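You operate a simulated robot arm through the tools that you are given. There is no shell and no other tool.

You run a simulated robot arm. Do the job below in one go: nothing can be reset, and whatever is moved stays where it is left.

JOB
Start the Middle line, track its belt onto the mark and stop it.
Fine: the main switch goes on first; the dark display tells where the edge runs; a click of the grey dial moves it 4 mm; it must read On mark before Stop; the other dials stay; one button at a time.

The check looks at the end state, three seconds after you hand in, the way a careful person would. Anything else that was tipped, shoved, dropped, spilled or broken makes it a failure.

ROBOT AND FRAMES
A 6-joint arm with a fingered hand, fixed in place. Base frame: the origin is at the foot of the arm, x ahead of it, y to its left, z up. Units: cm, degrees, N and s.
With the tool pointing down near the work surface it reaches from about 10 to 60 cm from the base axis. Its first joint turns from -166.0 to 166.0 degrees. Payload 4 kg.
Tool frame: the origin (TCP) lies between the finger pads and is the grasp point; the fingertips stand 2.6 cm ahead of it; z points along the fingers, y is the line along which they close. The gripper opens to 14.8 cm. The gripper's body begins 7.3 cm behind the TCP. The gripper is a hand of 3 fingers: y runs from the thumb to the fingers, the wrist lies at [0, 0, -23.9] in the tool frame, and closing takes about 1.5 s.
Orientation is told as [roll, pitch, yaw] about the base's x, y, z axes, in that order, counted from this pose: with the fingers straight down and closing along the base's y, the tool's x points along the base's -x, its y along +y and its z along -z.

CONTROLS
- The arm moves only by the tool move_arm. Its argument "plan" is a list that holds one entry, the list of rows, each a list of 7 numbers: the turn, a rotation vector about the tool's x, y, z in units of 8 degrees (1.0 is 8 degrees), then the shift along the tool's x, y, z in units of 50 mm (1.0 is 50 mm), then the gripper command, from -1 (fully open) to 1 (shut), values between in proportion. In form: [[[wx, wy, wz, x, y, z, gripper], ...]]. A call has 1 to 20 rows; each row shifts and turns the commanded pose from where the row before left it, along the tool's axes as they then stand. A call with a number of a shift or a turn outside -1 to 1 is refused whole. A row lasts 0.2 s, in which the tool goes at most 5 cm and 8.6 degrees; a call with a longer step from one row to the next is refused whole, and so is a gripper value outside its range. Where a pose cannot be reached the arm comes as near as it can. A force on the tool above 40 N (or 10 N above the force at the start of the call, whichever is more), or a blocked arm, ends the call early, and 0.2 s more pass. The fingers move at their own pace (about 15.3 cm/s each) and stop on an object; they squeeze with about 30 N. The grip force told is the motor's: it shows also when the fingers shut on nothing. Time passes only in rows, and 0.2 s behind the last, so rows that do not move let the fingers close. It gives the time, the measured TCP pose, the force on the tool (base axes), the opening and the grip force at its end, in the units of the frame above (readings bear some noise), with the torque about the TCP (base axes, N m) and any sound that the robot's microphone picked up.
- Cameras (640 x 400 px; columns grow to the right, rows downward): "scene" is fixed at [3.95, 48.78, 126.73]; the picture's right is [-0.88, -0.48, 0.00], its down [-0.18, 0.33, -0.93] and it looks along [0.44, -0.81, -0.38] (base axes); focal length 318 px, centre (320, 200). "wrist" rides on the gripper at [6.8, -3.9, -9] in the tool frame; the picture's right is [0.50, 0.87, 0.00], its down [-0.65, 0.38, -0.65] and it looks along [-0.57, 0.33, 0.76] (tool axes); focal length 222 px, centre (320, 200). There is no depth. A picture from a camera that has moved, and an enlarged one, comes with that camera's place and axes in the base frame and with its lens. The place of the scene camera against the robot may be out by one fixed shift of up to 2.5 cm in any direction.
- grab_frame(camera): a new picture of that camera. No time passes.
- raise_lower(by): slides the trunk up (or, below 0, down) by that many cm; the arm rides with it, the base frame stays. It gives what a move gives, with no picture.
- preshape(shape): the hand has 3 fingers and takes this shape, open, in about a second: jaw (thumb against the fingers, like two jaws); tri (thumb and two fingers); tip (a fingertip pinch); poke (one finger out to press); point (the index stretched); flat (the hand flat); cup (the hand cupped); fist (a fist). The gripper value then closes the fingers along that shape, each until it touches; the sizes above hold for jaw. It gives what a move gives, with no picture.
- close_up(camera, box): a new picture of the part [left, top, right, bottom] of that camera's present view, enlarged. No time passes.
- sign_off(): hands the job in; it is judged then, once.

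Places have to be worked out from the pictures, the camera data and where the tool is seen. Open the gripper and draw the arm clear of the work before you hand the job in, unless the task says otherwise.

The tools are called by a JSON object that holds its "api" and its "payload". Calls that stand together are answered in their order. move_arm: Moves the arm, as the interface text tells. Its arguments: {"type":"object","properties":{"plan":{"type":"array","items":{"type":"array","items":{"type":"array","items":{"type":"number"}}}}},"required":["plan"]} The other tools are called the same way: raise_lower (by) slides the trunk up or down; preshape (shape) gives the hand a shape; grab_frame (camera) takes a picture; close_up (camera, box) takes an enlarged picture of a part of a camera's view; sign_off () hands the job in.

At the start:

```text
clock: 0.0
eef_pos: [31.06, -43.54, 105.23]
tcp_rot: [-0.1, -0.1, 0.0]
contact_force: [-0.3, -0.1, -0.4]
torque: [0.05, -0.01, -0.01]
grip_width: 14.78
grasp_force: 0.1
shape: jaw
trunk travel left (down, up): [-27.5, 4.2]
```

scene: 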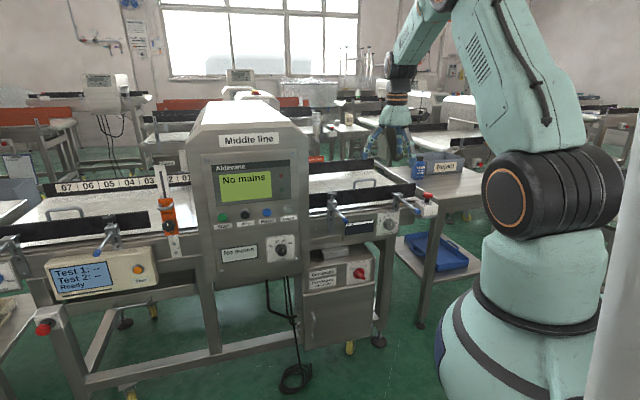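
wrist: 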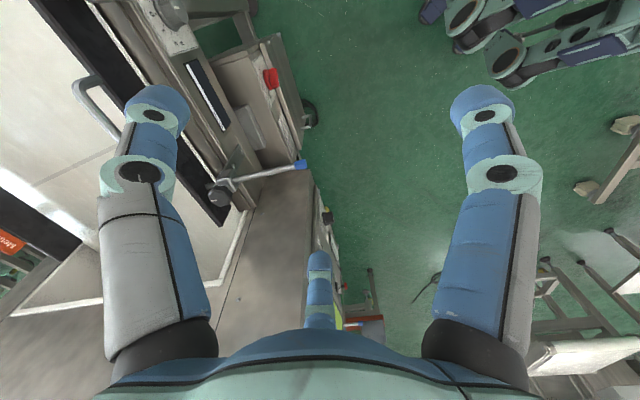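

I start by looking closely at the machine's panels in the scene picture before moving anything.

{"api": "close_up", "payload": {"camera": "scene", "box": [190, 120, 310, 195]}}

{"api": "close_up", "payload": {"camera": "scene", "box": [190, 195, 310, 270]}}

{"api": "close_up", "payload": {"camera": "scene", "box": [290, 180, 450, 300]}}

{"api": "close_up", "payload": {"camera": "scene", "box": [30, 160, 200, 300]}}

```text
5.33 times, centred on (250, 158) of scene
camera zoom: at [3.95, 48.78, 126.73], right [-0.88, -0.48, 0.0], down [-0.18, 0.33, -0.93], along [0.44, -0.81, -0.38], focal length 1695 px, centre (693, 427)
```

zoom: 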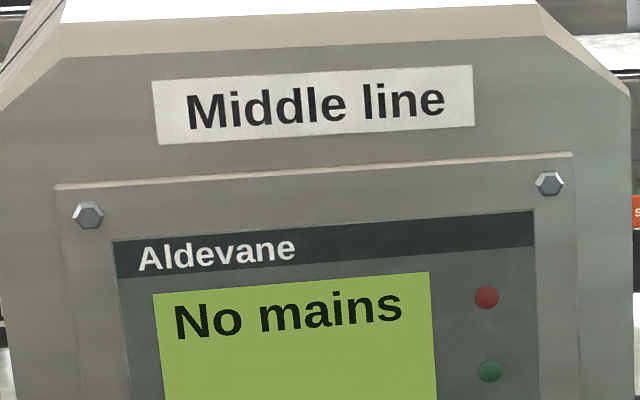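

```text
5.33 times, centred on (250, 232) of scene
camera zoom: at [3.95, 48.78, 126.73], right [-0.88, -0.48, 0.0], down [-0.18, 0.33, -0.93], along [0.44, -0.81, -0.38], focal length 1695 px, centre (693, 27)
```

zoom: 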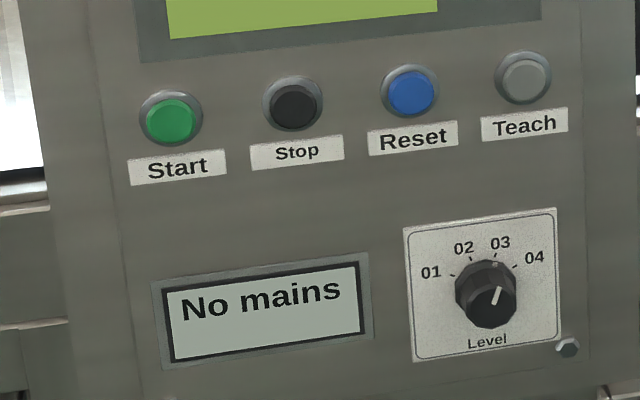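

```text
3.33 times, centred on (370, 240) of scene
camera zoom: at [3.95, 48.78, 126.73], right [-0.88, -0.48, 0.0], down [-0.18, 0.33, -0.93], along [0.44, -0.81, -0.38], focal length 1059 px, centre (153, 67)
```

zoom: 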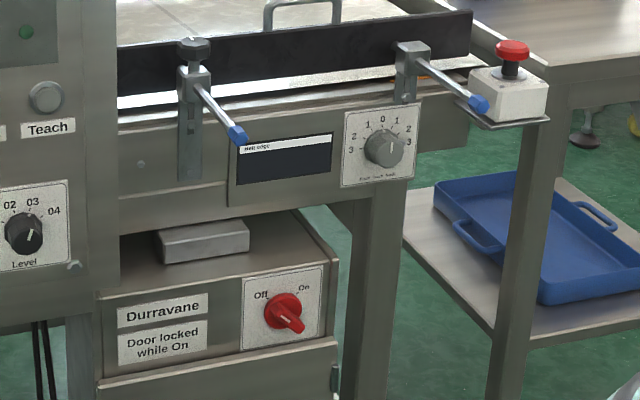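

```text
2.86 times, centred on (115, 230) of scene
camera zoom: at [3.95, 48.78, 126.73], right [-0.88, -0.48, 0.0], down [-0.18, 0.33, -0.93], along [0.44, -0.81, -0.38], focal length 908 px, centre (906, 114)
```

zoom: 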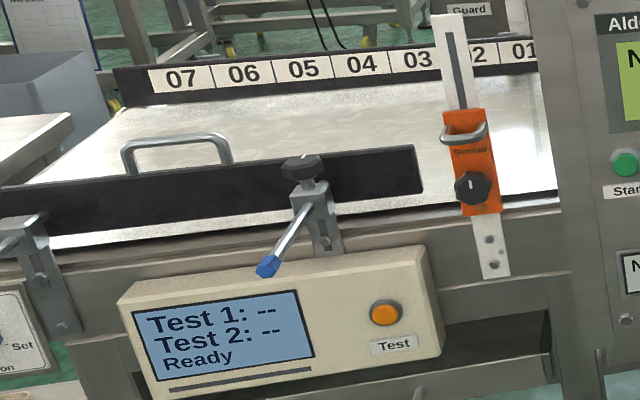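

The red main switch sits on the low cabinet, the dark display and grey dial on the right rail. I enlarge those further.

{"api": "close_up", "payload": {"camera": "scene", "box": [340, 205, 404, 245]}}

{"api": "close_up", "payload": {"camera": "scene", "box": [340, 255, 388, 285]}}

{"api": "close_up", "payload": {"camera": "scene", "box": [360, 80, 470, 190]}}

{"api": "close_up", "payload": {"camera": "wrist", "box": [140, 0, 340, 240]}}

```text
10.00 times, centred on (372, 225) of scene
camera zoom: at [3.95, 48.78, 126.73], right [-0.88, -0.48, 0.0], down [-0.18, 0.33, -0.93], along [0.44, -0.81, -0.38], focal length 3177 px, centre (-200, -50)
```

zoom: 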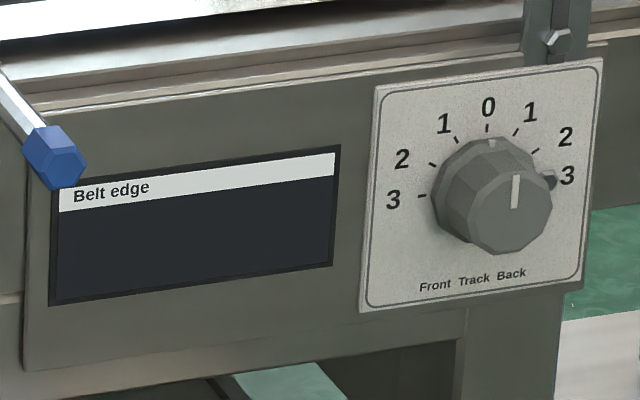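

```text
13.33 times, centred on (364, 270) of scene
camera zoom: at [3.95, 48.78, 126.73], right [-0.88, -0.48, 0.0], down [-0.18, 0.33, -0.93], along [0.44, -0.81, -0.38], focal length 4236 px, centre (-267, -733)
```

zoom: 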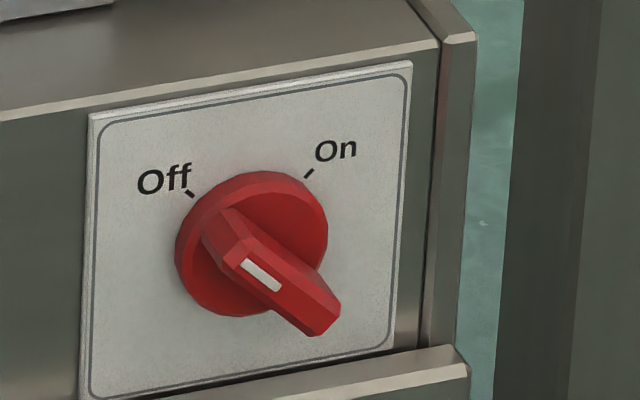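

```text
3.64 times, centred on (415, 135) of scene
camera zoom: at [3.95, 48.78, 126.73], right [-0.88, -0.48, 0.0], down [-0.18, 0.33, -0.93], along [0.44, -0.81, -0.38], focal length 1155 px, centre (-26, 436)
```

zoom: 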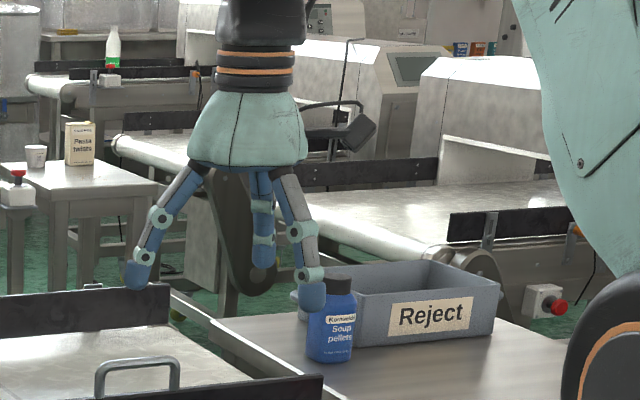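

```text
1.67 times, centred on (240, 120) of wrist
camera zoom: at [24.34, -47.52, 114.24], right [-0.5, 0.87, 0.0], down [0.65, 0.38, 0.65], along [0.57, 0.33, -0.76], focal length 370 px, centre (453, 333)
```

zoom: 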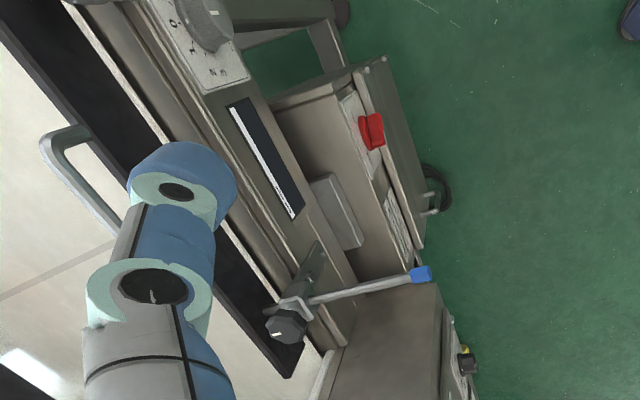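

The console front seems turned about 45° (facing base direction (-0.7, 0.7)), with the red switch near (41,-51,55). I draw the hand back from the machine and yaw it to face the front squarely.

{"api": "move_arm", "payload": {"plan": [[[0, 0, 0, 0, 0.6, 0, -1], [0, 0, 0, 0, 0.6, 0, -1], [0, 0, 0, 0, 0.6, 0, -1], [0, 0, 0, 0, 0.6, 0, -1], [0, 0, 0.9375, 0, 0, 0, -1], [0, 0, 0.9375, 0, 0, 0, -1], [0, 0, 0.9375, 0, 0, 0, -1], [0, 0, 0.9375, 0, 0, 0, -1], [0, 0, 0.9375, 0, 0, 0, -1], [0, 0, 0.9375, 0, 0, 0, -1]]]}}

```text
clock: 2.2
eef_pos: [30.96, -31.68, 105.19]
tcp_rot: [0.0, 0.0, -45.0]
contact_force: [-0.7, 0.2, 0.4]
torque: [-0.03, 0.03, 0.01]
grip_width: 14.77
grasp_force: 0.1
shape: jaw
trunk travel left (down, up): [-27.5, 4.2]
```

The hand has yawed to -45° cleanly. Now I tilt it up to horizontal about the TCP, and take a wrist picture.

{"api": "move_arm", "payload": {"plan": [[[0, -0.9375, 0, 0, 0, 0, -1], [0, -0.9375, 0, 0, 0, 0, -1], [0, -0.9375, 0, 0, 0, 0, -1], [0, -0.9375, 0, 0, 0, 0, -1], [0, -0.9375, 0, 0, 0, 0, -1], [0, -0.9375, 0, 0, 0, 0, -1], [0, -0.9375, 0, 0, 0, 0, -1], [0, -0.9375, 0, 0, 0, 0, -1], [0, -0.9375, 0, 0, 0, 0, -1], [0, -0.9375, 0, 0, 0, 0, -1], [0, -0.9375, 0, 0, 0, 0, -1], [0, -0.9375, 0, 0, 0, 0, -1]]]}}

{"api": "grab_frame", "payload": {"camera": "wrist"}}

{"api": "grab_frame", "payload": {"camera": "scene"}}

```text
clock: 4.8
eef_pos: [35.23, -35.0, 105.89]
tcp_rot: [158.8, -89.9, 156.2]
contact_force: [-0.2, 0.5, -0.4]
torque: [0.0, -0.01, 0.01]
grip_width: 14.77
grasp_force: 0.1
shape: jaw
out of reach, approached as far as the arm can: row 5, 6, 8, 9, 10, 11
trunk travel left (down, up): [-27.5, 4.2]
```

```text
taken
camera wrist: at [26.25, -31.44, 99.08], right [0.61, 0.61, -0.5], down [-0.2, 0.73, 0.65], along [0.77, -0.3, 0.57], focal length 222 px, centre (320, 200)
```

wrist: 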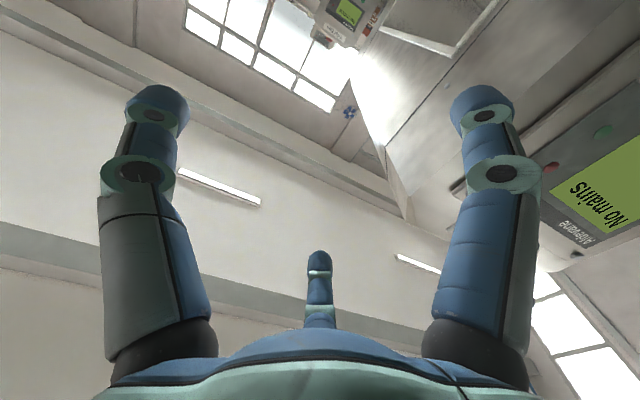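

```text
taken
```

scene: 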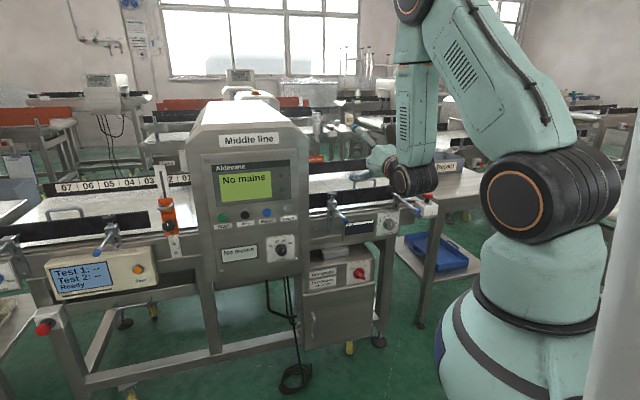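

The hand is horizontal facing the console, but the camera looks up. I roll the hand about its own axis so the camera rides above and looks at the panel upright.

{"api": "move_arm", "payload": {"plan": [[[0, 0, 1, 0, 0, 0, -1], [0, 0, 1, 0, 0, 0, -1], [0, 0, 1, 0, 0, 0, -1], [0, 0, 1, 0, 0, 0, -1], [0, 0, 1, 0, 0, 0, -1], [0, 0, 1, 0, 0, 0, -1], [0, 0, 1, 0, 0, 0, -1], [0, 0, 1, 0, 0, 0, -1], [0, 0, 1, 0, 0, 0, -1], [0, 0, 1, 0, 0, 0, -1], [0, 0, 1, 0, 0, 0, -1]]]}}

{"api": "grab_frame", "payload": {"camera": "wrist"}}

```text
clock: 7.2
eef_pos: [35.36, -35.06, 105.87]
tcp_rot: [90.0, -1.9, -134.9]
contact_force: [1.2, -0.5, 0.2]
torque: [-0.01, 0.02, 0.0]
grip_width: 14.81
grasp_force: 0.0
shape: jaw
trunk travel left (down, up): [-27.5, 4.2]
```

```text
taken
camera wrist: at [33.7, -23.96, 101.72], right [0.37, 0.37, 0.85], down [-0.92, 0.01, 0.4], along [0.14, -0.93, 0.35], focal length 222 px, centre (320, 200)
```

wrist: 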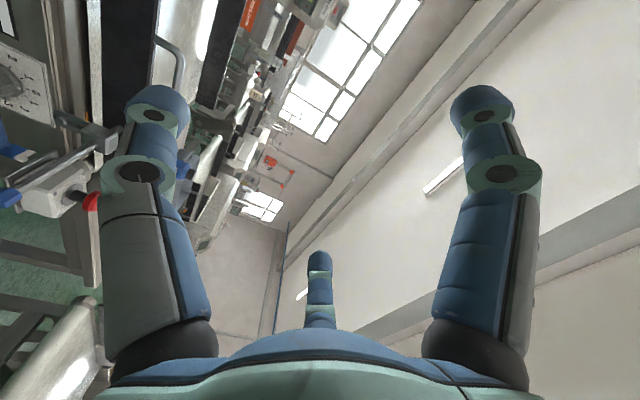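

The roll is unobstructed; I continue the remaining ~92° so the camera is on top.

{"api": "move_arm", "payload": {"plan": [[[0, 0, 1, 0, 0, 0, -1], [0, 0, 1, 0, 0, 0, -1], [0, 0, 1, 0, 0, 0, -1], [0, 0, 1, 0, 0, 0, -1], [0, 0, 1, 0, 0, 0, -1], [0, 0, 1, 0, 0, 0, -1], [0, 0, 1, 0, 0, 0, -1], [0, 0, 1, 0, 0, 0, -1], [0, 0, 1, 0, 0, 0, -1], [0, 0, 1, 0, 0, 0, -1], [0, 0, 1, 0, 0, 0, -1], [0, 0, 0.5, 0, 0, 0, -1]]]}}

{"api": "grab_frame", "payload": {"camera": "wrist"}}

```text
clock: 9.8
eef_pos: [35.28, -34.89, 105.94]
tcp_rot: [-97.9, 89.9, 37.2]
contact_force: [-0.5, 0.2, 0.2]
torque: [0.02, 0.0, 0.01]
grip_width: 14.81
grasp_force: 0.1
shape: jaw
trunk travel left (down, up): [-27.5, 4.2]
```

```text
taken
camera wrist: at [31.76, -25.86, 112.64], right [-0.61, -0.61, 0.5], down [-0.73, 0.2, -0.66], along [0.31, -0.77, -0.57], focal length 222 px, centre (320, 200)
```

wrist: 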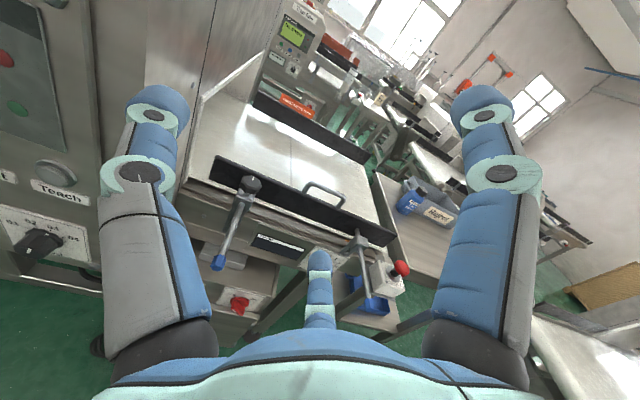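

Good upright view: Teach button, Level knob, red switch, dark display, levers are all visible. I enlarge the parts to measure pixel positions.

{"api": "close_up", "payload": {"camera": "wrist", "box": [200, 160, 420, 330]}}

{"api": "close_up", "payload": {"camera": "wrist", "box": [0, 0, 120, 280]}}

```text
2.35 times, centred on (310, 245) of wrist
camera zoom: at [31.76, -25.86, 112.64], right [-0.61, -0.61, 0.5], down [-0.73, 0.2, -0.66], along [0.31, -0.77, -0.57], focal length 523 px, centre (344, 94)
```

zoom: 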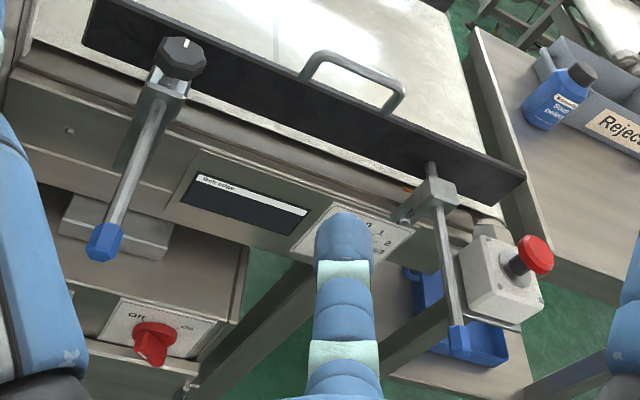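

```text
1.43 times, centred on (60, 140) of wrist
camera zoom: at [31.76, -25.86, 112.64], right [-0.61, -0.61, 0.5], down [-0.73, 0.2, -0.66], along [0.31, -0.77, -0.57], focal length 317 px, centre (691, 286)
```

zoom: 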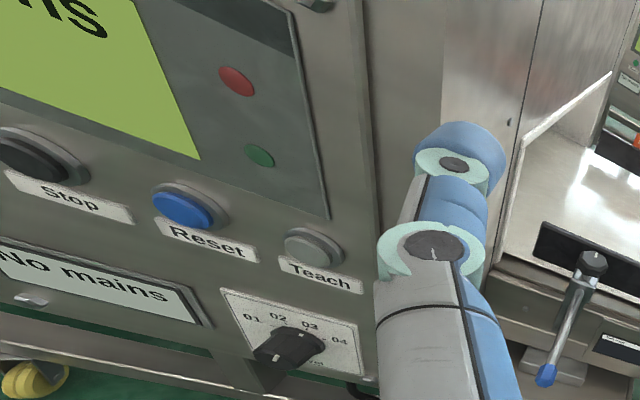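

I'll take a second viewpoint for triangulation: shift the hand 14 cm to its left (toward the console buttons), keeping depth about 10 cm short of the panel.

{"api": "move_arm", "payload": {"plan": [[[0, 0, 0, 0, -0.7, 0, -1], [0, 0, 0, 0, -0.7, 0, -1], [0, 0, 0, 0, -0.7, 0, -1], [0, 0, 0, 0, -0.7, 0, -1]]]}}

{"api": "grab_frame", "payload": {"camera": "wrist"}}

{"api": "close_up", "payload": {"camera": "wrist", "box": [0, 60, 320, 320]}}

{"api": "close_up", "payload": {"camera": "wrist", "box": [240, 140, 480, 320]}}

```text
clock: 10.8
eef_pos: [45.23, -25.0, 105.82]
tcp_rot: [155.5, 90.0, -69.6]
contact_force: [-0.1, 0.2, 0.3]
torque: [0.01, 0.0, -0.04]
grip_width: 14.8
grasp_force: 0.0
shape: jaw
trunk travel left (down, up): [-27.5, 4.2]
```

```text
taken
camera wrist: at [41.7, -15.95, 112.49], right [-0.61, -0.61, 0.5], down [-0.73, 0.19, -0.66], along [0.3, -0.77, -0.57], focal length 222 px, centre (320, 200)
```

wrist: 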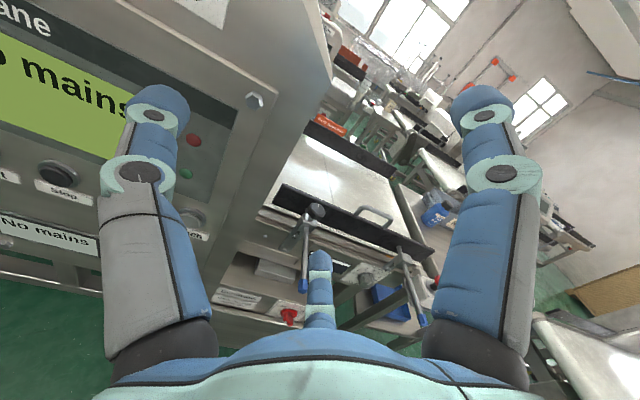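

```text
1.54 times, centred on (160, 190) of wrist
camera zoom: at [41.7, -15.95, 112.49], right [-0.61, -0.61, 0.5], down [-0.73, 0.19, -0.66], along [0.3, -0.77, -0.57], focal length 342 px, centre (566, 215)
```

zoom: 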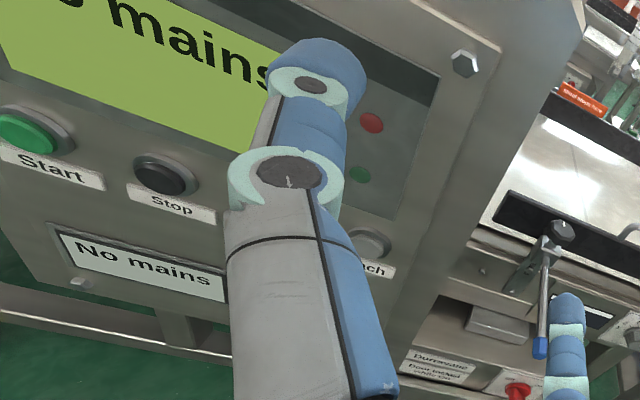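

```text
2.22 times, centred on (360, 230) of wrist
camera zoom: at [41.7, -15.95, 112.49], right [-0.61, -0.61, 0.5], down [-0.73, 0.19, -0.66], along [0.3, -0.77, -0.57], focal length 494 px, centre (231, 133)
```

zoom: 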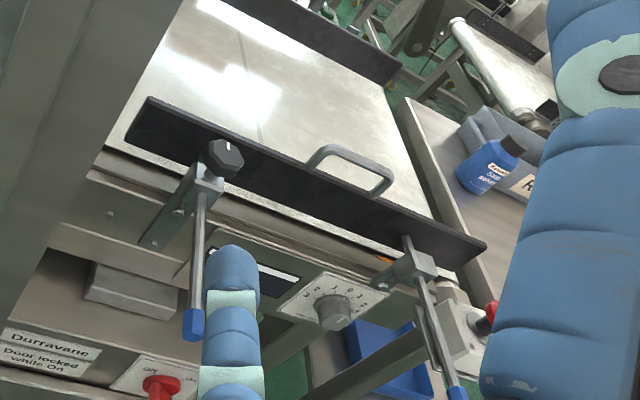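

Triangulated (l = right along the front, d = depth, z): buttons at z≈86, d≈60.7, l≈-43/-36/-29/-22; switch handle ≈(5.8, 65, 55); grey dial ≈(22, 73, 69). Before going there I watch how the jaw closes in free air.

{"api": "move_arm", "payload": {"plan": [[[0, 0, 0, 0, 0, 0, 0.6], [0, 0, 0, 0, 0, 0, 0.6], [0, 0, 0, 0, 0, 0, 0.6], [0, 0, 0, 0, 0, 0, 0.6]]]}}

{"api": "grab_frame", "payload": {"camera": "wrist"}}

```text
clock: 11.8
eef_pos: [45.25, -25.06, 105.79]
tcp_rot: [-123.5, 90.0, 11.3]
contact_force: [-0.3, -0.3, 0.9]
torque: [0.05, -0.03, 0.0]
grip_width: 2.97
grasp_force: 0.1
shape: jaw
trunk travel left (down, up): [-27.5, 4.2]
```

```text
taken
camera wrist: at [41.65, -16.02, 112.5], right [-0.61, -0.61, 0.5], down [-0.73, 0.19, -0.66], along [0.3, -0.77, -0.57], focal length 222 px, centre (320, 200)
```

wrist: 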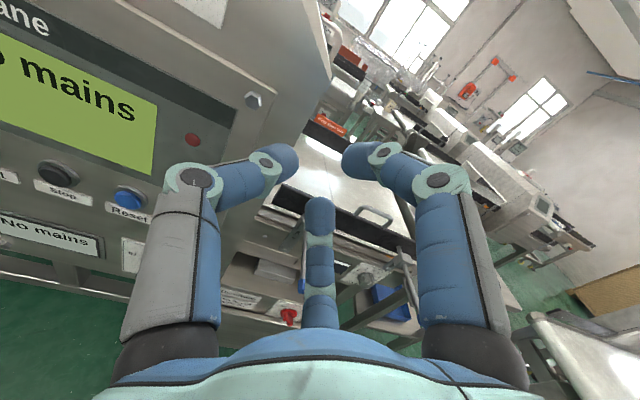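

The three fingers close radially like a chuck: fine for both the bar handle and the knob. I open, move right to the switch's lateral position, and then lower the trunk, well in front of the levers.

{"api": "move_arm", "payload": {"plan": [[[0, 0, 0, 0, 0.67, 0, -1], [0, 0, 0, 0, 0.67, 0, -1], [0, 0, 0, 0, 0.67, 0, -1], [0, 0, 0, 0, 0.67, 0, -1], [0, 0, 0, 0, 0.67, 0, -1], [0, 0, 0, 0, 0.67, 0, -1]]]}}

{"api": "raise_lower", "payload": {"by": -24}}

{"api": "grab_frame", "payload": {"camera": "wrist"}}

{"api": "grab_frame", "payload": {"camera": "scene"}}

```text
clock: 13.2
eef_pos: [31.1, -39.3, 106.11]
tcp_rot: [-108.9, 89.8, 26.0]
contact_force: [0.5, -0.7, -0.3]
torque: [-0.05, 0.0, 0.0]
grip_width: 14.78
grasp_force: 0.1
shape: jaw
trunk travel left (down, up): [-27.5, 4.2]
```

```text
clock: 15.7
eef_pos: [30.99, -39.22, 81.87]
tcp_rot: [-116.6, 89.9, 18.4]
contact_force: [0.4, 0.2, 0.8]
torque: [0.02, -0.03, -0.02]
grip_width: 14.78
grasp_force: 0.1
shape: jaw
trunk travel left (down, up): [-3.5, 28.2]
```

```text
taken
camera wrist: at [27.42, -30.19, 88.65], right [-0.61, -0.61, 0.5], down [-0.73, 0.19, -0.66], along [0.3, -0.77, -0.57], focal length 222 px, centre (320, 200)
```

wrist: 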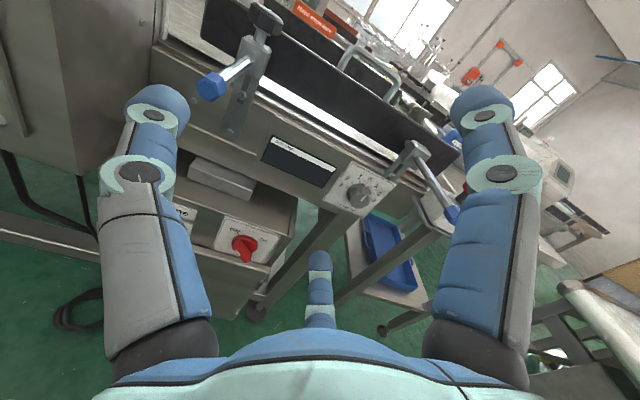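

```text
taken
```

scene: 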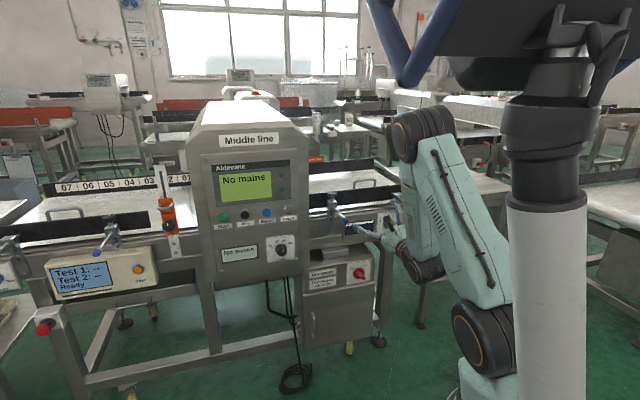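

Excellent view of switch, display, dial and levers. I enlarge it to measure.

{"api": "close_up", "payload": {"camera": "wrist", "box": [180, 200, 300, 275]}}

{"api": "close_up", "payload": {"camera": "wrist", "box": [180, 0, 480, 240]}}

```text
5.33 times, centred on (240, 238) of wrist
camera zoom: at [27.42, -30.19, 88.65], right [-0.61, -0.61, 0.5], down [-0.73, 0.19, -0.66], along [0.3, -0.77, -0.57], focal length 1185 px, centre (747, 0)
```

zoom: 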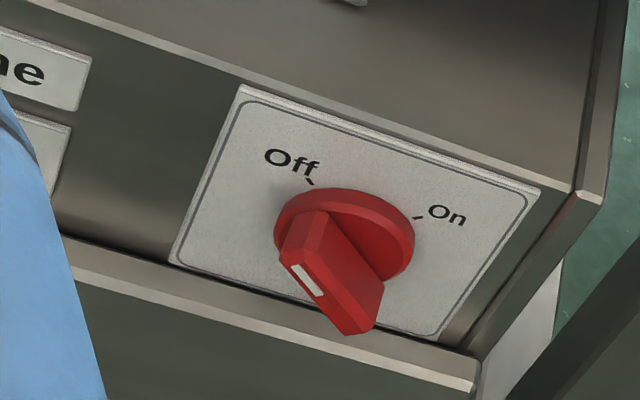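

```text
1.67 times, centred on (330, 120) of wrist
camera zoom: at [27.42, -30.19, 88.65], right [-0.61, -0.61, 0.5], down [-0.73, 0.19, -0.66], along [0.3, -0.77, -0.57], focal length 370 px, centre (303, 333)
```

zoom: 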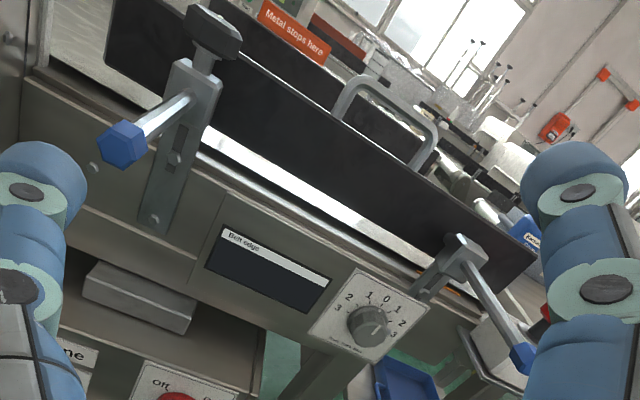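

Refined: switch axis ≈ (l 6.8, z 50.5), disc front d≈68, bar front d≈65.3, bar tilted 45° to upper left (Off). I lower the hand to that height in front of it and roll -45° so the fingers straddle the bar.

{"api": "move_arm", "payload": {"plan": [[[0, 0, 0, -0.7, 0.02, 0, -1], [0, 0, 0, -0.7, 0.02, 0, -1], [0, 0, 0, -0.7, 0.02, 0, -1], [0, 0, 0, -0.7, 0.02, 0, -1], [0, 0, 0, -0.7, 0.02, 0, -1], [0, 0, 0, -0.7, 0.02, 0, -1], [0, 0, 0, -0.7, 0.02, 0, -1], [0, 0, 0, -0.7, 0.02, 0, -1], [0, 0, 0, -0.7, 0.02, 0, -1], [0, 0, -0.9375, 0, 0, 0, -0.2], [0, 0, -0.9375, 0, 0, 0, -0.2], [0, 0, -0.9375, 0, 0, 0, -0.2], [0, 0, -0.9375, 0, 0, 0, -0.2], [0, 0, -0.9375, 0, 0, 0, -0.2], [0, 0, -0.9375, 0, 0, 0, -0.2]]]}}

{"api": "grab_frame", "payload": {"camera": "wrist"}}

{"api": "grab_frame", "payload": {"camera": "scene"}}

```text
clock: 18.9
eef_pos: [30.37, -39.94, 50.56]
tcp_rot: [89.9, 44.8, -134.9]
contact_force: [-0.3, 0.0, 0.6]
torque: [-0.02, 0.01, 0.01]
grip_width: 8.93
grasp_force: 0.0
shape: jaw
trunk travel left (down, up): [-3.5, 28.2]
```

```text
taken
camera wrist: at [29.41, -28.29, 52.39], right [-0.18, -0.18, 0.97], down [-0.98, -0.06, -0.19], along [0.09, -0.98, -0.17], focal length 222 px, centre (320, 200)
```

wrist: 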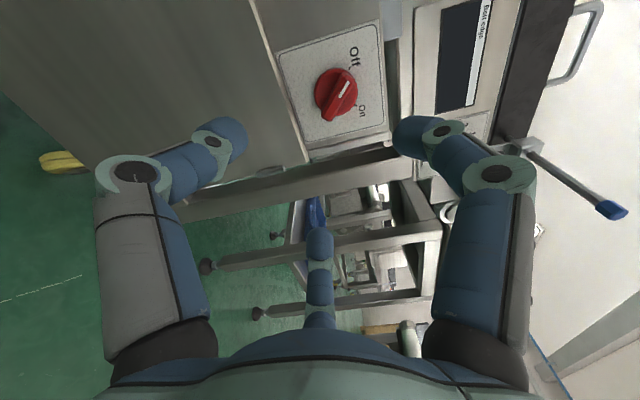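

```text
taken
```

scene: 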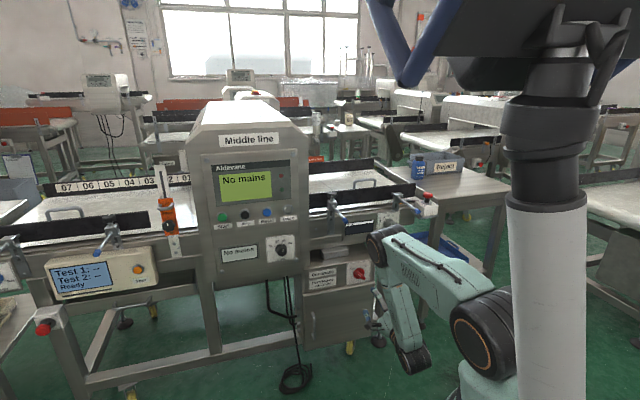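

The hand is at the switch's height; the switch shows clearly. I zoom in for exact location.

{"api": "close_up", "payload": {"camera": "wrist", "box": [270, 30, 400, 150]}}

```text
3.33 times, centred on (335, 90) of wrist
camera zoom: at [29.41, -28.29, 52.39], right [-0.18, -0.18, 0.97], down [-0.98, -0.06, -0.19], along [0.09, -0.98, -0.17], focal length 740 px, centre (270, 567)
```

zoom: 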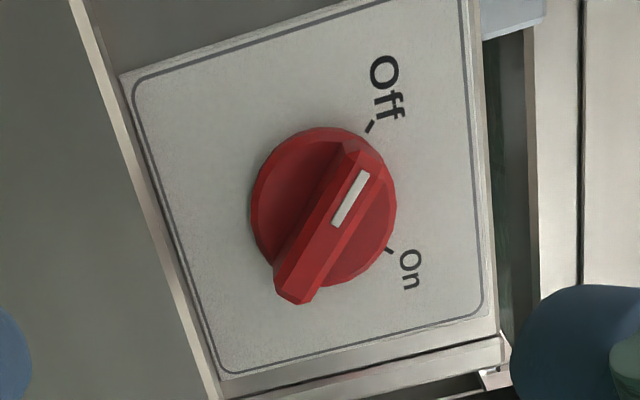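

Switch axis now estimated at l≈6.4, z≈52.2, disc front d≈66.8, bar front ≈64.2. I correct the centring and advance to 1–2 cm engagement, then look again.

{"api": "move_arm", "payload": {"plan": [[[0, 0, 0, 0.283, 0.184, 0, 0], [0, 0, 0, 0, 0, 0.4, 0], [0, 0, 0, 0, 0, 0.4, 0], [0, 0, 0, 0, 0, 0.4, 0], [0, 0, 0, 0, 0, 0.4, 0], [0, 0, 0, 0, 0, 0.3, 0], [0, 0, 0, 0, 0, 0.3, 0]]]}}

{"api": "grab_frame", "payload": {"camera": "wrist"}}

{"api": "close_up", "payload": {"camera": "wrist", "box": [220, 60, 420, 240]}}

```text
clock: 20.5
eef_pos: [38.38, -47.58, 52.01]
tcp_rot: [90.0, 44.9, -134.9]
contact_force: [-0.8, 0.1, -0.1]
torque: [0.01, 0.01, -0.03]
grip_width: 7.44
grasp_force: 0.0
shape: jaw
trunk travel left (down, up): [-3.5, 28.2]
```

```text
taken
camera wrist: at [37.44, -35.89, 54.03], right [-0.18, -0.18, 0.97], down [-0.98, -0.06, -0.2], along [0.09, -0.98, -0.17], focal length 222 px, centre (320, 200)
```

wrist: 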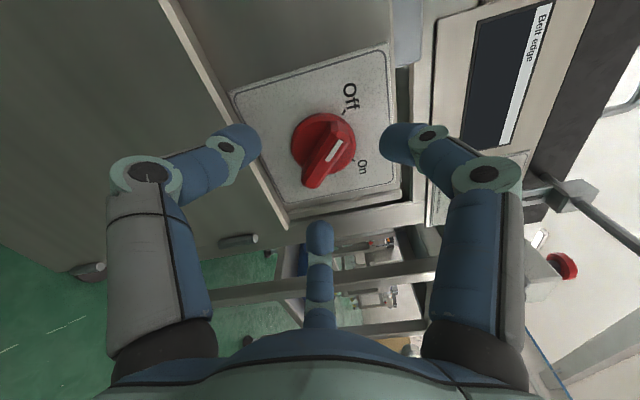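

```text
2.22 times, centred on (320, 150) of wrist
camera zoom: at [37.44, -35.89, 54.03], right [-0.18, -0.18, 0.97], down [-0.98, -0.06, -0.2], along [0.09, -0.98, -0.17], focal length 494 px, centre (320, 311)
```

zoom: 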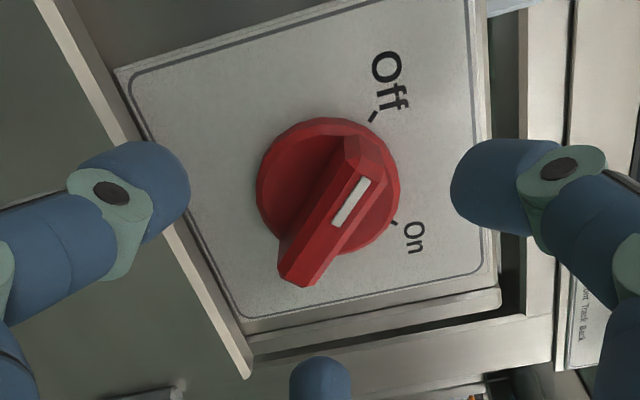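

The hand is centred on the bar to ~0.3 cm. I advance 2.8 cm more so the tips flank the bar without reaching the disc, and close gently.

{"api": "move_arm", "payload": {"plan": [[[0, 0, 0, 0.04, 0.04, 0.14, 0], [0, 0, 0, 0, 0, 0.14, 0], [0, 0, 0, 0, 0, 0.14, 0], [0, 0, 0, 0, 0, 0.14, 0], [0, 0, 0, 0, 0, 0, 0.5], [0, 0, 0, 0, 0, 0, 0.5], [0, 0, 0, 0, 0, 0, 0.5]]]}}

{"api": "grab_frame", "payload": {"camera": "wrist"}}

{"api": "close_up", "payload": {"camera": "wrist", "box": [220, 80, 420, 260]}}

```text
clock: 22.1
eef_pos: [40.4, -49.39, 52.38]
tcp_rot: [90.0, 45.0, -134.9]
contact_force: [-1.3, -0.3, 0.4]
torque: [0.02, -0.01, -0.01]
grip_width: 3.79
grasp_force: 0.0
shape: jaw
trunk travel left (down, up): [-3.5, 28.2]
```

```text
taken
camera wrist: at [39.41, -37.82, 54.38], right [-0.18, -0.18, 0.97], down [-0.98, -0.06, -0.2], along [0.09, -0.98, -0.17], focal length 222 px, centre (320, 200)
```

wrist: 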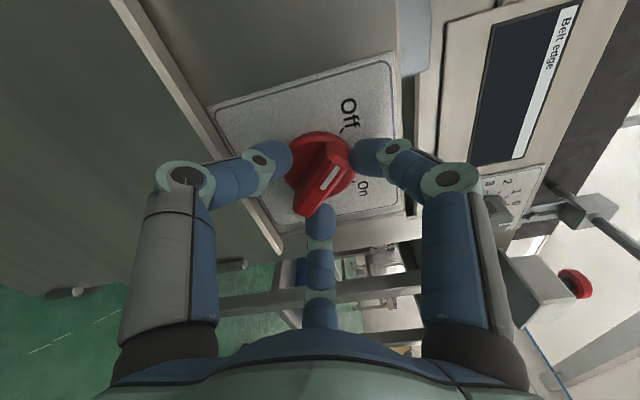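

```text
2.22 times, centred on (320, 170) of wrist
camera zoom: at [39.41, -37.82, 54.38], right [-0.18, -0.18, 0.97], down [-0.98, -0.06, -0.2], along [0.09, -0.98, -0.17], focal length 494 px, centre (320, 267)
```

zoom: 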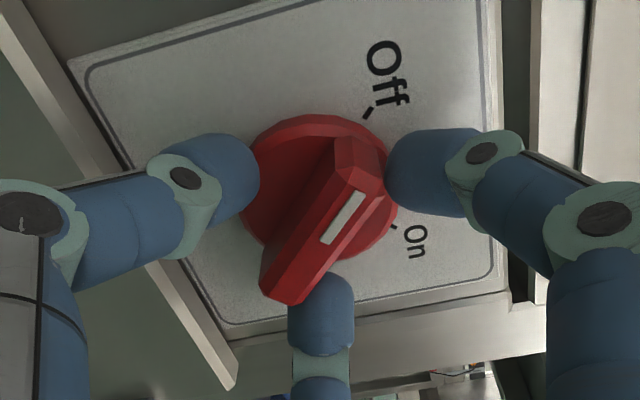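

The thumb is on one side of the bar and the two fingers on the other, as wanted. I close onto it and check.

{"api": "move_arm", "payload": {"plan": [[[0, 0, 0, 0, 0, 0, 0.8], [0, 0, 0, 0, 0, 0, 1], [0, 0, 0, 0, 0, 0, 1], [0, 0, 0, 0, 0, 0, 1], [0, 0, 0, 0, 0, 0, 1]]]}}

{"api": "close_up", "payload": {"camera": "wrist", "box": [220, 80, 420, 260]}}

```text
clock: 23.3
eef_pos: [40.53, -49.28, 52.56]
tcp_rot: [90.2, 45.1, -134.7]
contact_force: [6.7, -1.7, 13.1]
torque: [-0.39, -0.37, 0.25]
grip_width: 1.32
grasp_force: 30.1
shape: jaw
trunk travel left (down, up): [-3.5, 28.2]
```

```text
2.22 times, centred on (320, 170) of wrist
camera zoom: at [39.44, -37.8, 54.48], right [-0.19, -0.18, 0.97], down [-0.98, -0.06, -0.2], along [0.09, -0.98, -0.17], focal length 494 px, centre (320, 267)
```

zoom: 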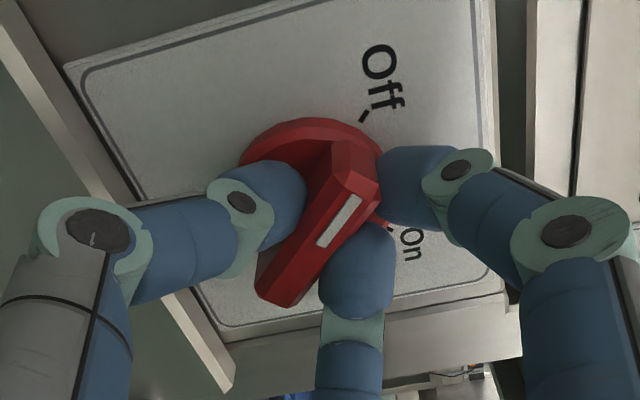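

Gripped (30 N, 1.3 cm wide), with ~14 N side load pushing the hand up. I relieve it with a small shift and see.

{"api": "move_arm", "payload": {"plan": [[[0, 0, 0, 0.03, 0.02, 0, 1], [0, 0, 0, 0.02, 0.015, 0, 1]]]}}

```text
clock: 23.9
eef_pos: [40.47, -49.45, 52.54]
tcp_rot: [89.7, 45.0, -135.3]
contact_force: [3.9, -12.0, 0.7]
torque: [0.06, -0.03, -0.13]
grip_width: 1.19
grasp_force: 29.8
shape: jaw
trunk travel left (down, up): [-3.5, 28.2]
```

Side load dropped. I start turning clockwise in small steps.

{"api": "move_arm", "payload": {"plan": [[[0, 0, 0.5, 0, 0, 0, 1], [0, 0, 0.5, 0, 0, 0, 1], [0, 0, 0.5, 0, 0, 0, 1], [0, 0, 0.5, 0, 0, 0, 1], [0, 0, 0.5, 0, 0, 0, 1], [0, 0, 0.5, 0, 0, 0, 1]]]}}

{"api": "close_up", "payload": {"camera": "wrist", "box": [220, 80, 420, 260]}}

```text
clock: 25.3
eef_pos: [40.4, -49.42, 52.59]
tcp_rot: [89.8, 69.2, -135.3]
contact_force: [-4.9, -14.6, -6.5]
torque: [0.02, 0.12, -0.19]
grip_width: 1.14
grasp_force: 30.0
shape: jaw
trunk travel left (down, up): [-3.5, 28.2]
```

```text
2.22 times, centred on (320, 170) of wrist
camera zoom: at [38.38, -38.83, 57.48], right [-0.45, -0.45, 0.78], down [-0.88, 0.05, -0.48], along [0.18, -0.89, -0.41], focal length 494 px, centre (320, 267)
```

zoom: 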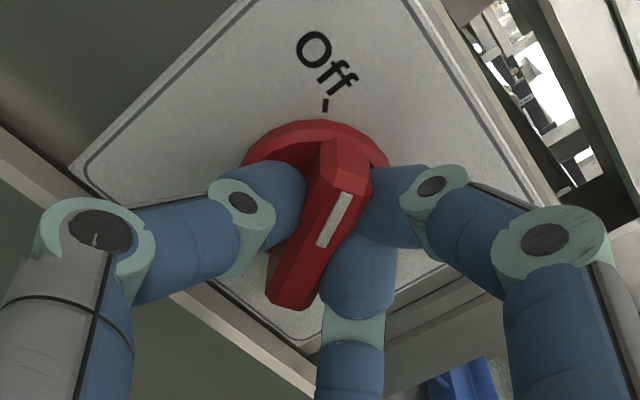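

The bar is following the hand (the Off tick now lies well left of it). I continue the turn to about 90° total.

{"api": "move_arm", "payload": {"plan": [[[0, 0, 0.5, 0, 0, 0, 1], [0, 0, 0.5, 0, 0, 0, 1], [0, 0, 0.5, 0, 0, 0, 1], [0, 0, 0.5, 0, 0, 0, 1], [0, 0, 0.5, 0, 0, 0, 1], [0, 0, 0.5, 0, 0, 0, 1], [0, 0, 0.5, 0, 0, 0, 1], [0, 0, 0.5, 0, 0, 0, 1], [0, 0, 0.5, 0, 0, 0, 1], [0, 0, 0.5, 0, 0, 0, 1], [0, 0, 0.5, 0, 0, 0, 1], [0, 0, 0.5, 0, 0, 0, 1], [0, 0, 0.5, 0, 0, 0, 1], [0, 0, 0.5, 0, 0, 0, 1], [0, 0, 0.5, 0, 0, 0, 1], [0, 0, 0.5, 0, 0, 0, 1]]]}}

{"api": "close_up", "payload": {"camera": "wrist", "box": [220, 80, 420, 260]}}

{"api": "close_up", "payload": {"camera": "scene", "box": [190, 120, 430, 290]}}

```text
clock: 28.7
eef_pos: [40.43, -49.43, 52.62]
tcp_rot: [-90.0, 46.9, 45.1]
contact_force: [-3.3, -15.5, -7.1]
torque: [0.06, 0.11, -0.26]
grip_width: 1.07
grasp_force: 29.8
shape: jaw
trunk travel left (down, up): [-3.5, 28.2]
```

```text
2.22 times, centred on (320, 170) of wrist
camera zoom: at [32.87, -44.38, 60.13], right [-0.69, -0.69, -0.23], down [-0.34, 0.58, -0.74], along [0.64, -0.43, -0.64], focal length 494 px, centre (320, 267)
```

zoom: 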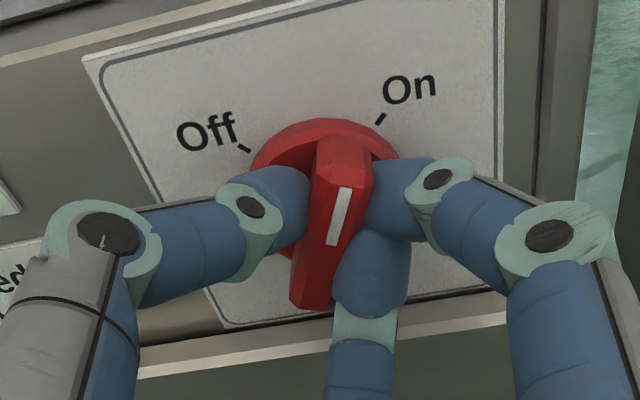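

```text
2.35 times, centred on (310, 205) of scene
camera zoom: at [3.95, 48.78, 126.73], right [-0.88, -0.48, 0.0], down [-0.18, 0.33, -0.93], along [0.44, -0.81, -0.38], focal length 748 px, centre (344, 188)
```

zoom: 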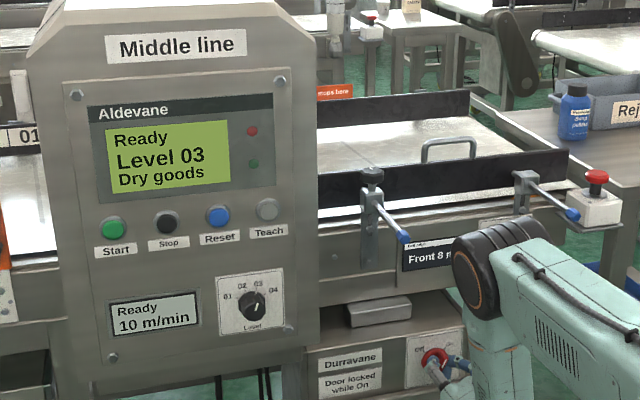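

It worked: the display reads "Ready / Level 03", and Belt edge shows "Front 8 m…". The bar still looks a bit short of the On tick, so I turn ~20° further and check.

{"api": "move_arm", "payload": {"plan": [[[0, 0, 0.5, 0, 0, 0, 1], [0, 0, 0.5, 0, 0, 0, 1], [0, 0, 0.5, 0, 0, 0, 1], [0, 0, 0.5, 0, 0, 0, 1], [0, 0, 0.5, 0, 0, 0, 1]]]}}

{"api": "close_up", "payload": {"camera": "wrist", "box": [220, 80, 420, 260]}}

```text
clock: 29.9
eef_pos: [40.38, -49.46, 52.63]
tcp_rot: [-89.9, 26.9, 45.1]
contact_force: [-4.9, -19.2, -8.5]
torque: [0.03, 0.1, -0.31]
grip_width: 1.03
grasp_force: 30.0
shape: jaw
trunk travel left (down, up): [-3.5, 28.2]
```

```text
2.22 times, centred on (320, 170) of wrist
camera zoom: at [31.12, -46.15, 59.08], right [-0.59, -0.59, -0.55], down [-0.17, 0.76, -0.63], along [0.79, -0.28, -0.55], focal length 494 px, centre (320, 267)
```

zoom: 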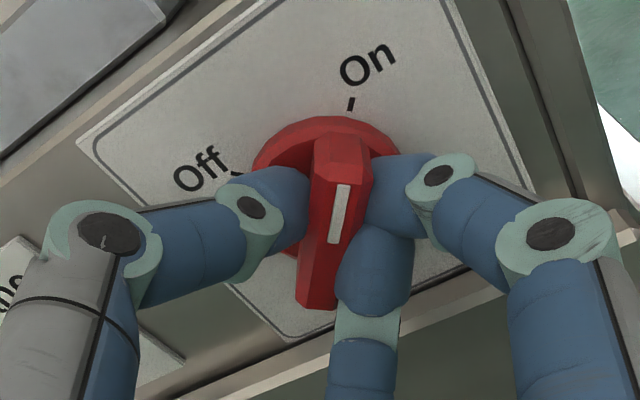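

The bar now aligns with the On tick. I open the fingers, back straight out, and verify with both cameras.

{"api": "move_arm", "payload": {"plan": [[[0, 0, 0, 0, 0, 0, 0.3], [0, 0, 0, 0, 0, 0, 0.1], [0, 0, 0, 0, 0, 0, 0.1], [0, 0, 0, 0, 0, -0.2, 0.1], [0, 0, 0, 0, 0, -0.5, 0.1], [0, 0, 0, 0, 0, -0.6, -0.2], [0, 0, 0, 0, 0, -0.7, -0.2], [0, 0, 0, 0, 0, -0.7, -0.2]]]}}

{"api": "grab_frame", "payload": {"camera": "wrist"}}

{"api": "close_up", "payload": {"camera": "scene", "box": [190, 120, 430, 290]}}

```text
clock: 31.7
eef_pos: [31.07, -39.62, 52.81]
tcp_rot: [-90.1, 27.0, 45.0]
contact_force: [-0.2, 0.6, 0.5]
torque: [-0.01, -0.04, 0.0]
grip_width: 8.82
grasp_force: 0.0
shape: jaw
trunk travel left (down, up): [-3.5, 28.2]
```

```text
taken
camera wrist: at [21.61, -36.42, 59.24], right [-0.59, -0.59, -0.55], down [-0.17, 0.75, -0.64], along [0.79, -0.28, -0.55], focal length 222 px, centre (320, 200)
```

wrist: 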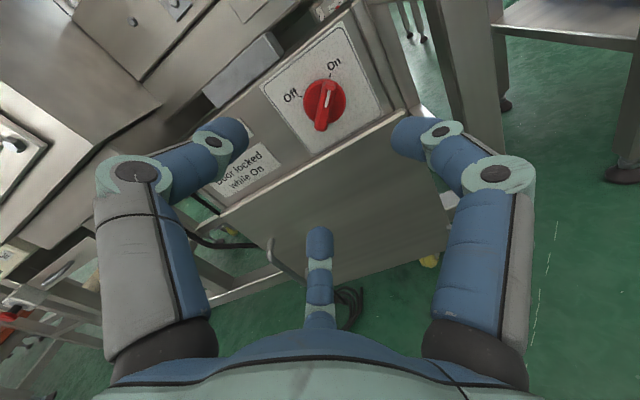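

```text
2.35 times, centred on (310, 205) of scene
camera zoom: at [3.95, 48.78, 126.73], right [-0.88, -0.48, 0.0], down [-0.18, 0.33, -0.93], along [0.44, -0.81, -0.38], focal length 748 px, centre (344, 188)
```

zoom: 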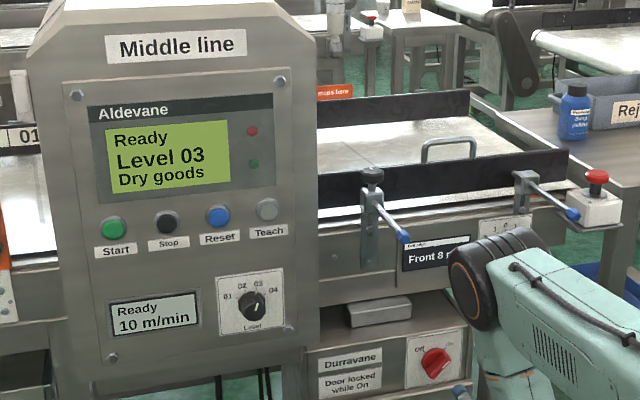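

The switch is On. I roll back upright, raise the trunk, and shape the hand to poke, well in front of the machine.

{"api": "move_arm", "payload": {"plan": [[[0, 0, -0.875, 0, 0, 0, -0.2], [0, 0, -0.875, 0, 0, 0, -0.2], [0, 0, -0.875, 0, 0, 0, -0.2], [0, 0, -0.875, 0, 0, 0, -0.2], [0, 0, -0.875, 0, 0, 0, -0.2], [0, 0, -0.875, 0, 0, 0, -0.2], [0, 0, -0.875, 0, 0, 0, -0.2], [0, 0, -0.875, 0, 0, 0, -0.2], [0, 0, -0.875, 0, 0, 0, -0.2]]]}}

{"api": "raise_lower", "payload": {"by": 24}}

{"api": "preshape", "payload": {"shape": "poke"}}

{"api": "grab_frame", "payload": {"camera": "wrist"}}

{"api": "grab_frame", "payload": {"camera": "scene"}}

```text
clock: 33.7
eef_pos: [30.94, -39.86, 52.52]
tcp_rot: [101.9, 90.0, -123.2]
contact_force: [-0.1, -0.2, 0.4]
torque: [-0.03, 0.0, -0.03]
grip_width: 8.82
grasp_force: 0.1
shape: jaw
trunk travel left (down, up): [-3.5, 28.2]
```

```text
clock: 36.2
eef_pos: [30.88, -39.78, 76.67]
tcp_rot: [-126.0, 90.1, 9.1]
contact_force: [-0.6, 0.5, 0.6]
torque: [0.04, 0.02, -0.01]
grip_width: 8.8
grasp_force: 0.1
shape: jaw
trunk travel left (down, up): [-27.5, 4.2]
```

```text
clock: 37.1
eef_pos: [30.73, -39.8, 76.67]
tcp_rot: [-133.3, 90.0, 1.7]
contact_force: [-0.1, 0.2, -0.2]
torque: [0.02, 0.01, 0.0]
grip_width: 0.0
grasp_force: 0.0
shape: poke
trunk travel left (down, up): [-27.5, 4.2]
```

```text
taken
camera wrist: at [27.31, -30.77, 83.37], right [-0.61, -0.61, 0.5], down [-0.73, 0.19, -0.66], along [0.3, -0.77, -0.57], focal length 222 px, centre (320, 200)
```

wrist: 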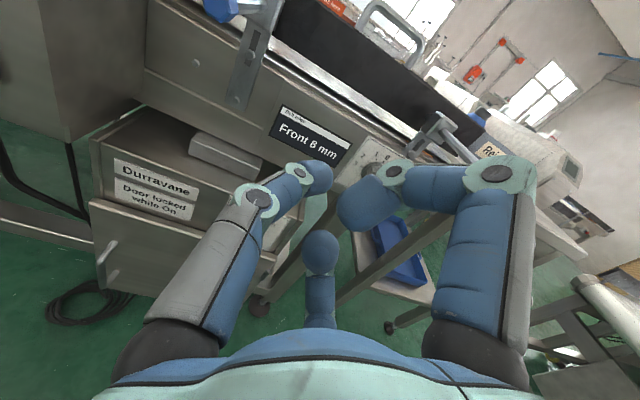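

```text
taken
```

scene: 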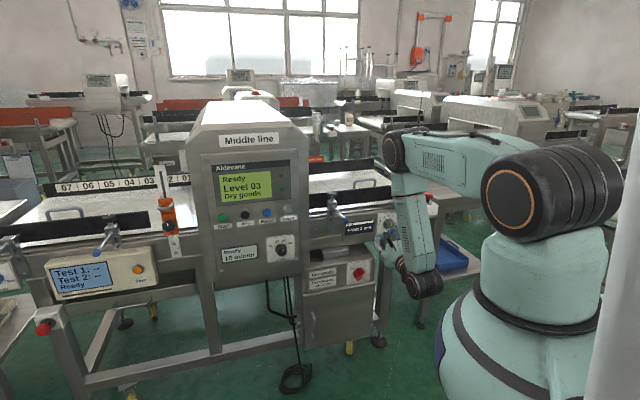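

The belt edge reads "Front 8 mm". In the poke shape one finger appears to reach out along the tool axis; I zoom to see its tip.

{"api": "close_up", "payload": {"camera": "wrist", "box": [220, 130, 460, 290]}}

{"api": "close_up", "payload": {"camera": "scene", "box": [340, 200, 460, 300]}}

```text
2.50 times, centred on (340, 210) of wrist
camera zoom: at [27.31, -30.77, 83.37], right [-0.61, -0.61, 0.5], down [-0.73, 0.19, -0.66], along [0.3, -0.77, -0.57], focal length 555 px, centre (270, 175)
```

zoom: 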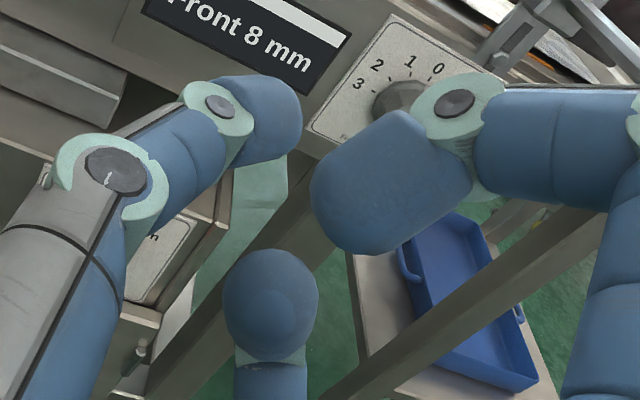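

```text
4.00 times, centred on (400, 250) of scene
camera zoom: at [3.95, 48.78, 126.73], right [-0.88, -0.48, 0.0], down [-0.18, 0.33, -0.93], along [0.44, -0.81, -0.38], focal length 1271 px, centre (0, 0)
```

zoom: 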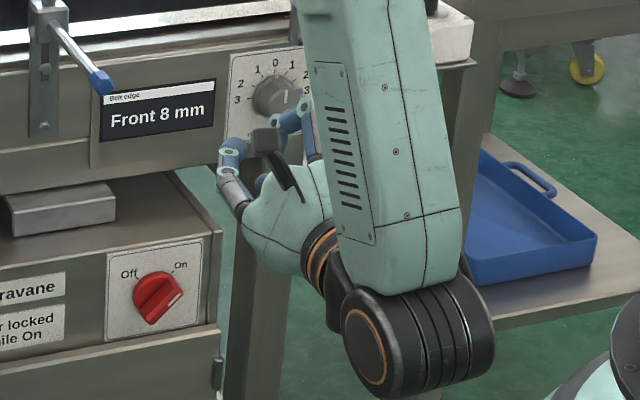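

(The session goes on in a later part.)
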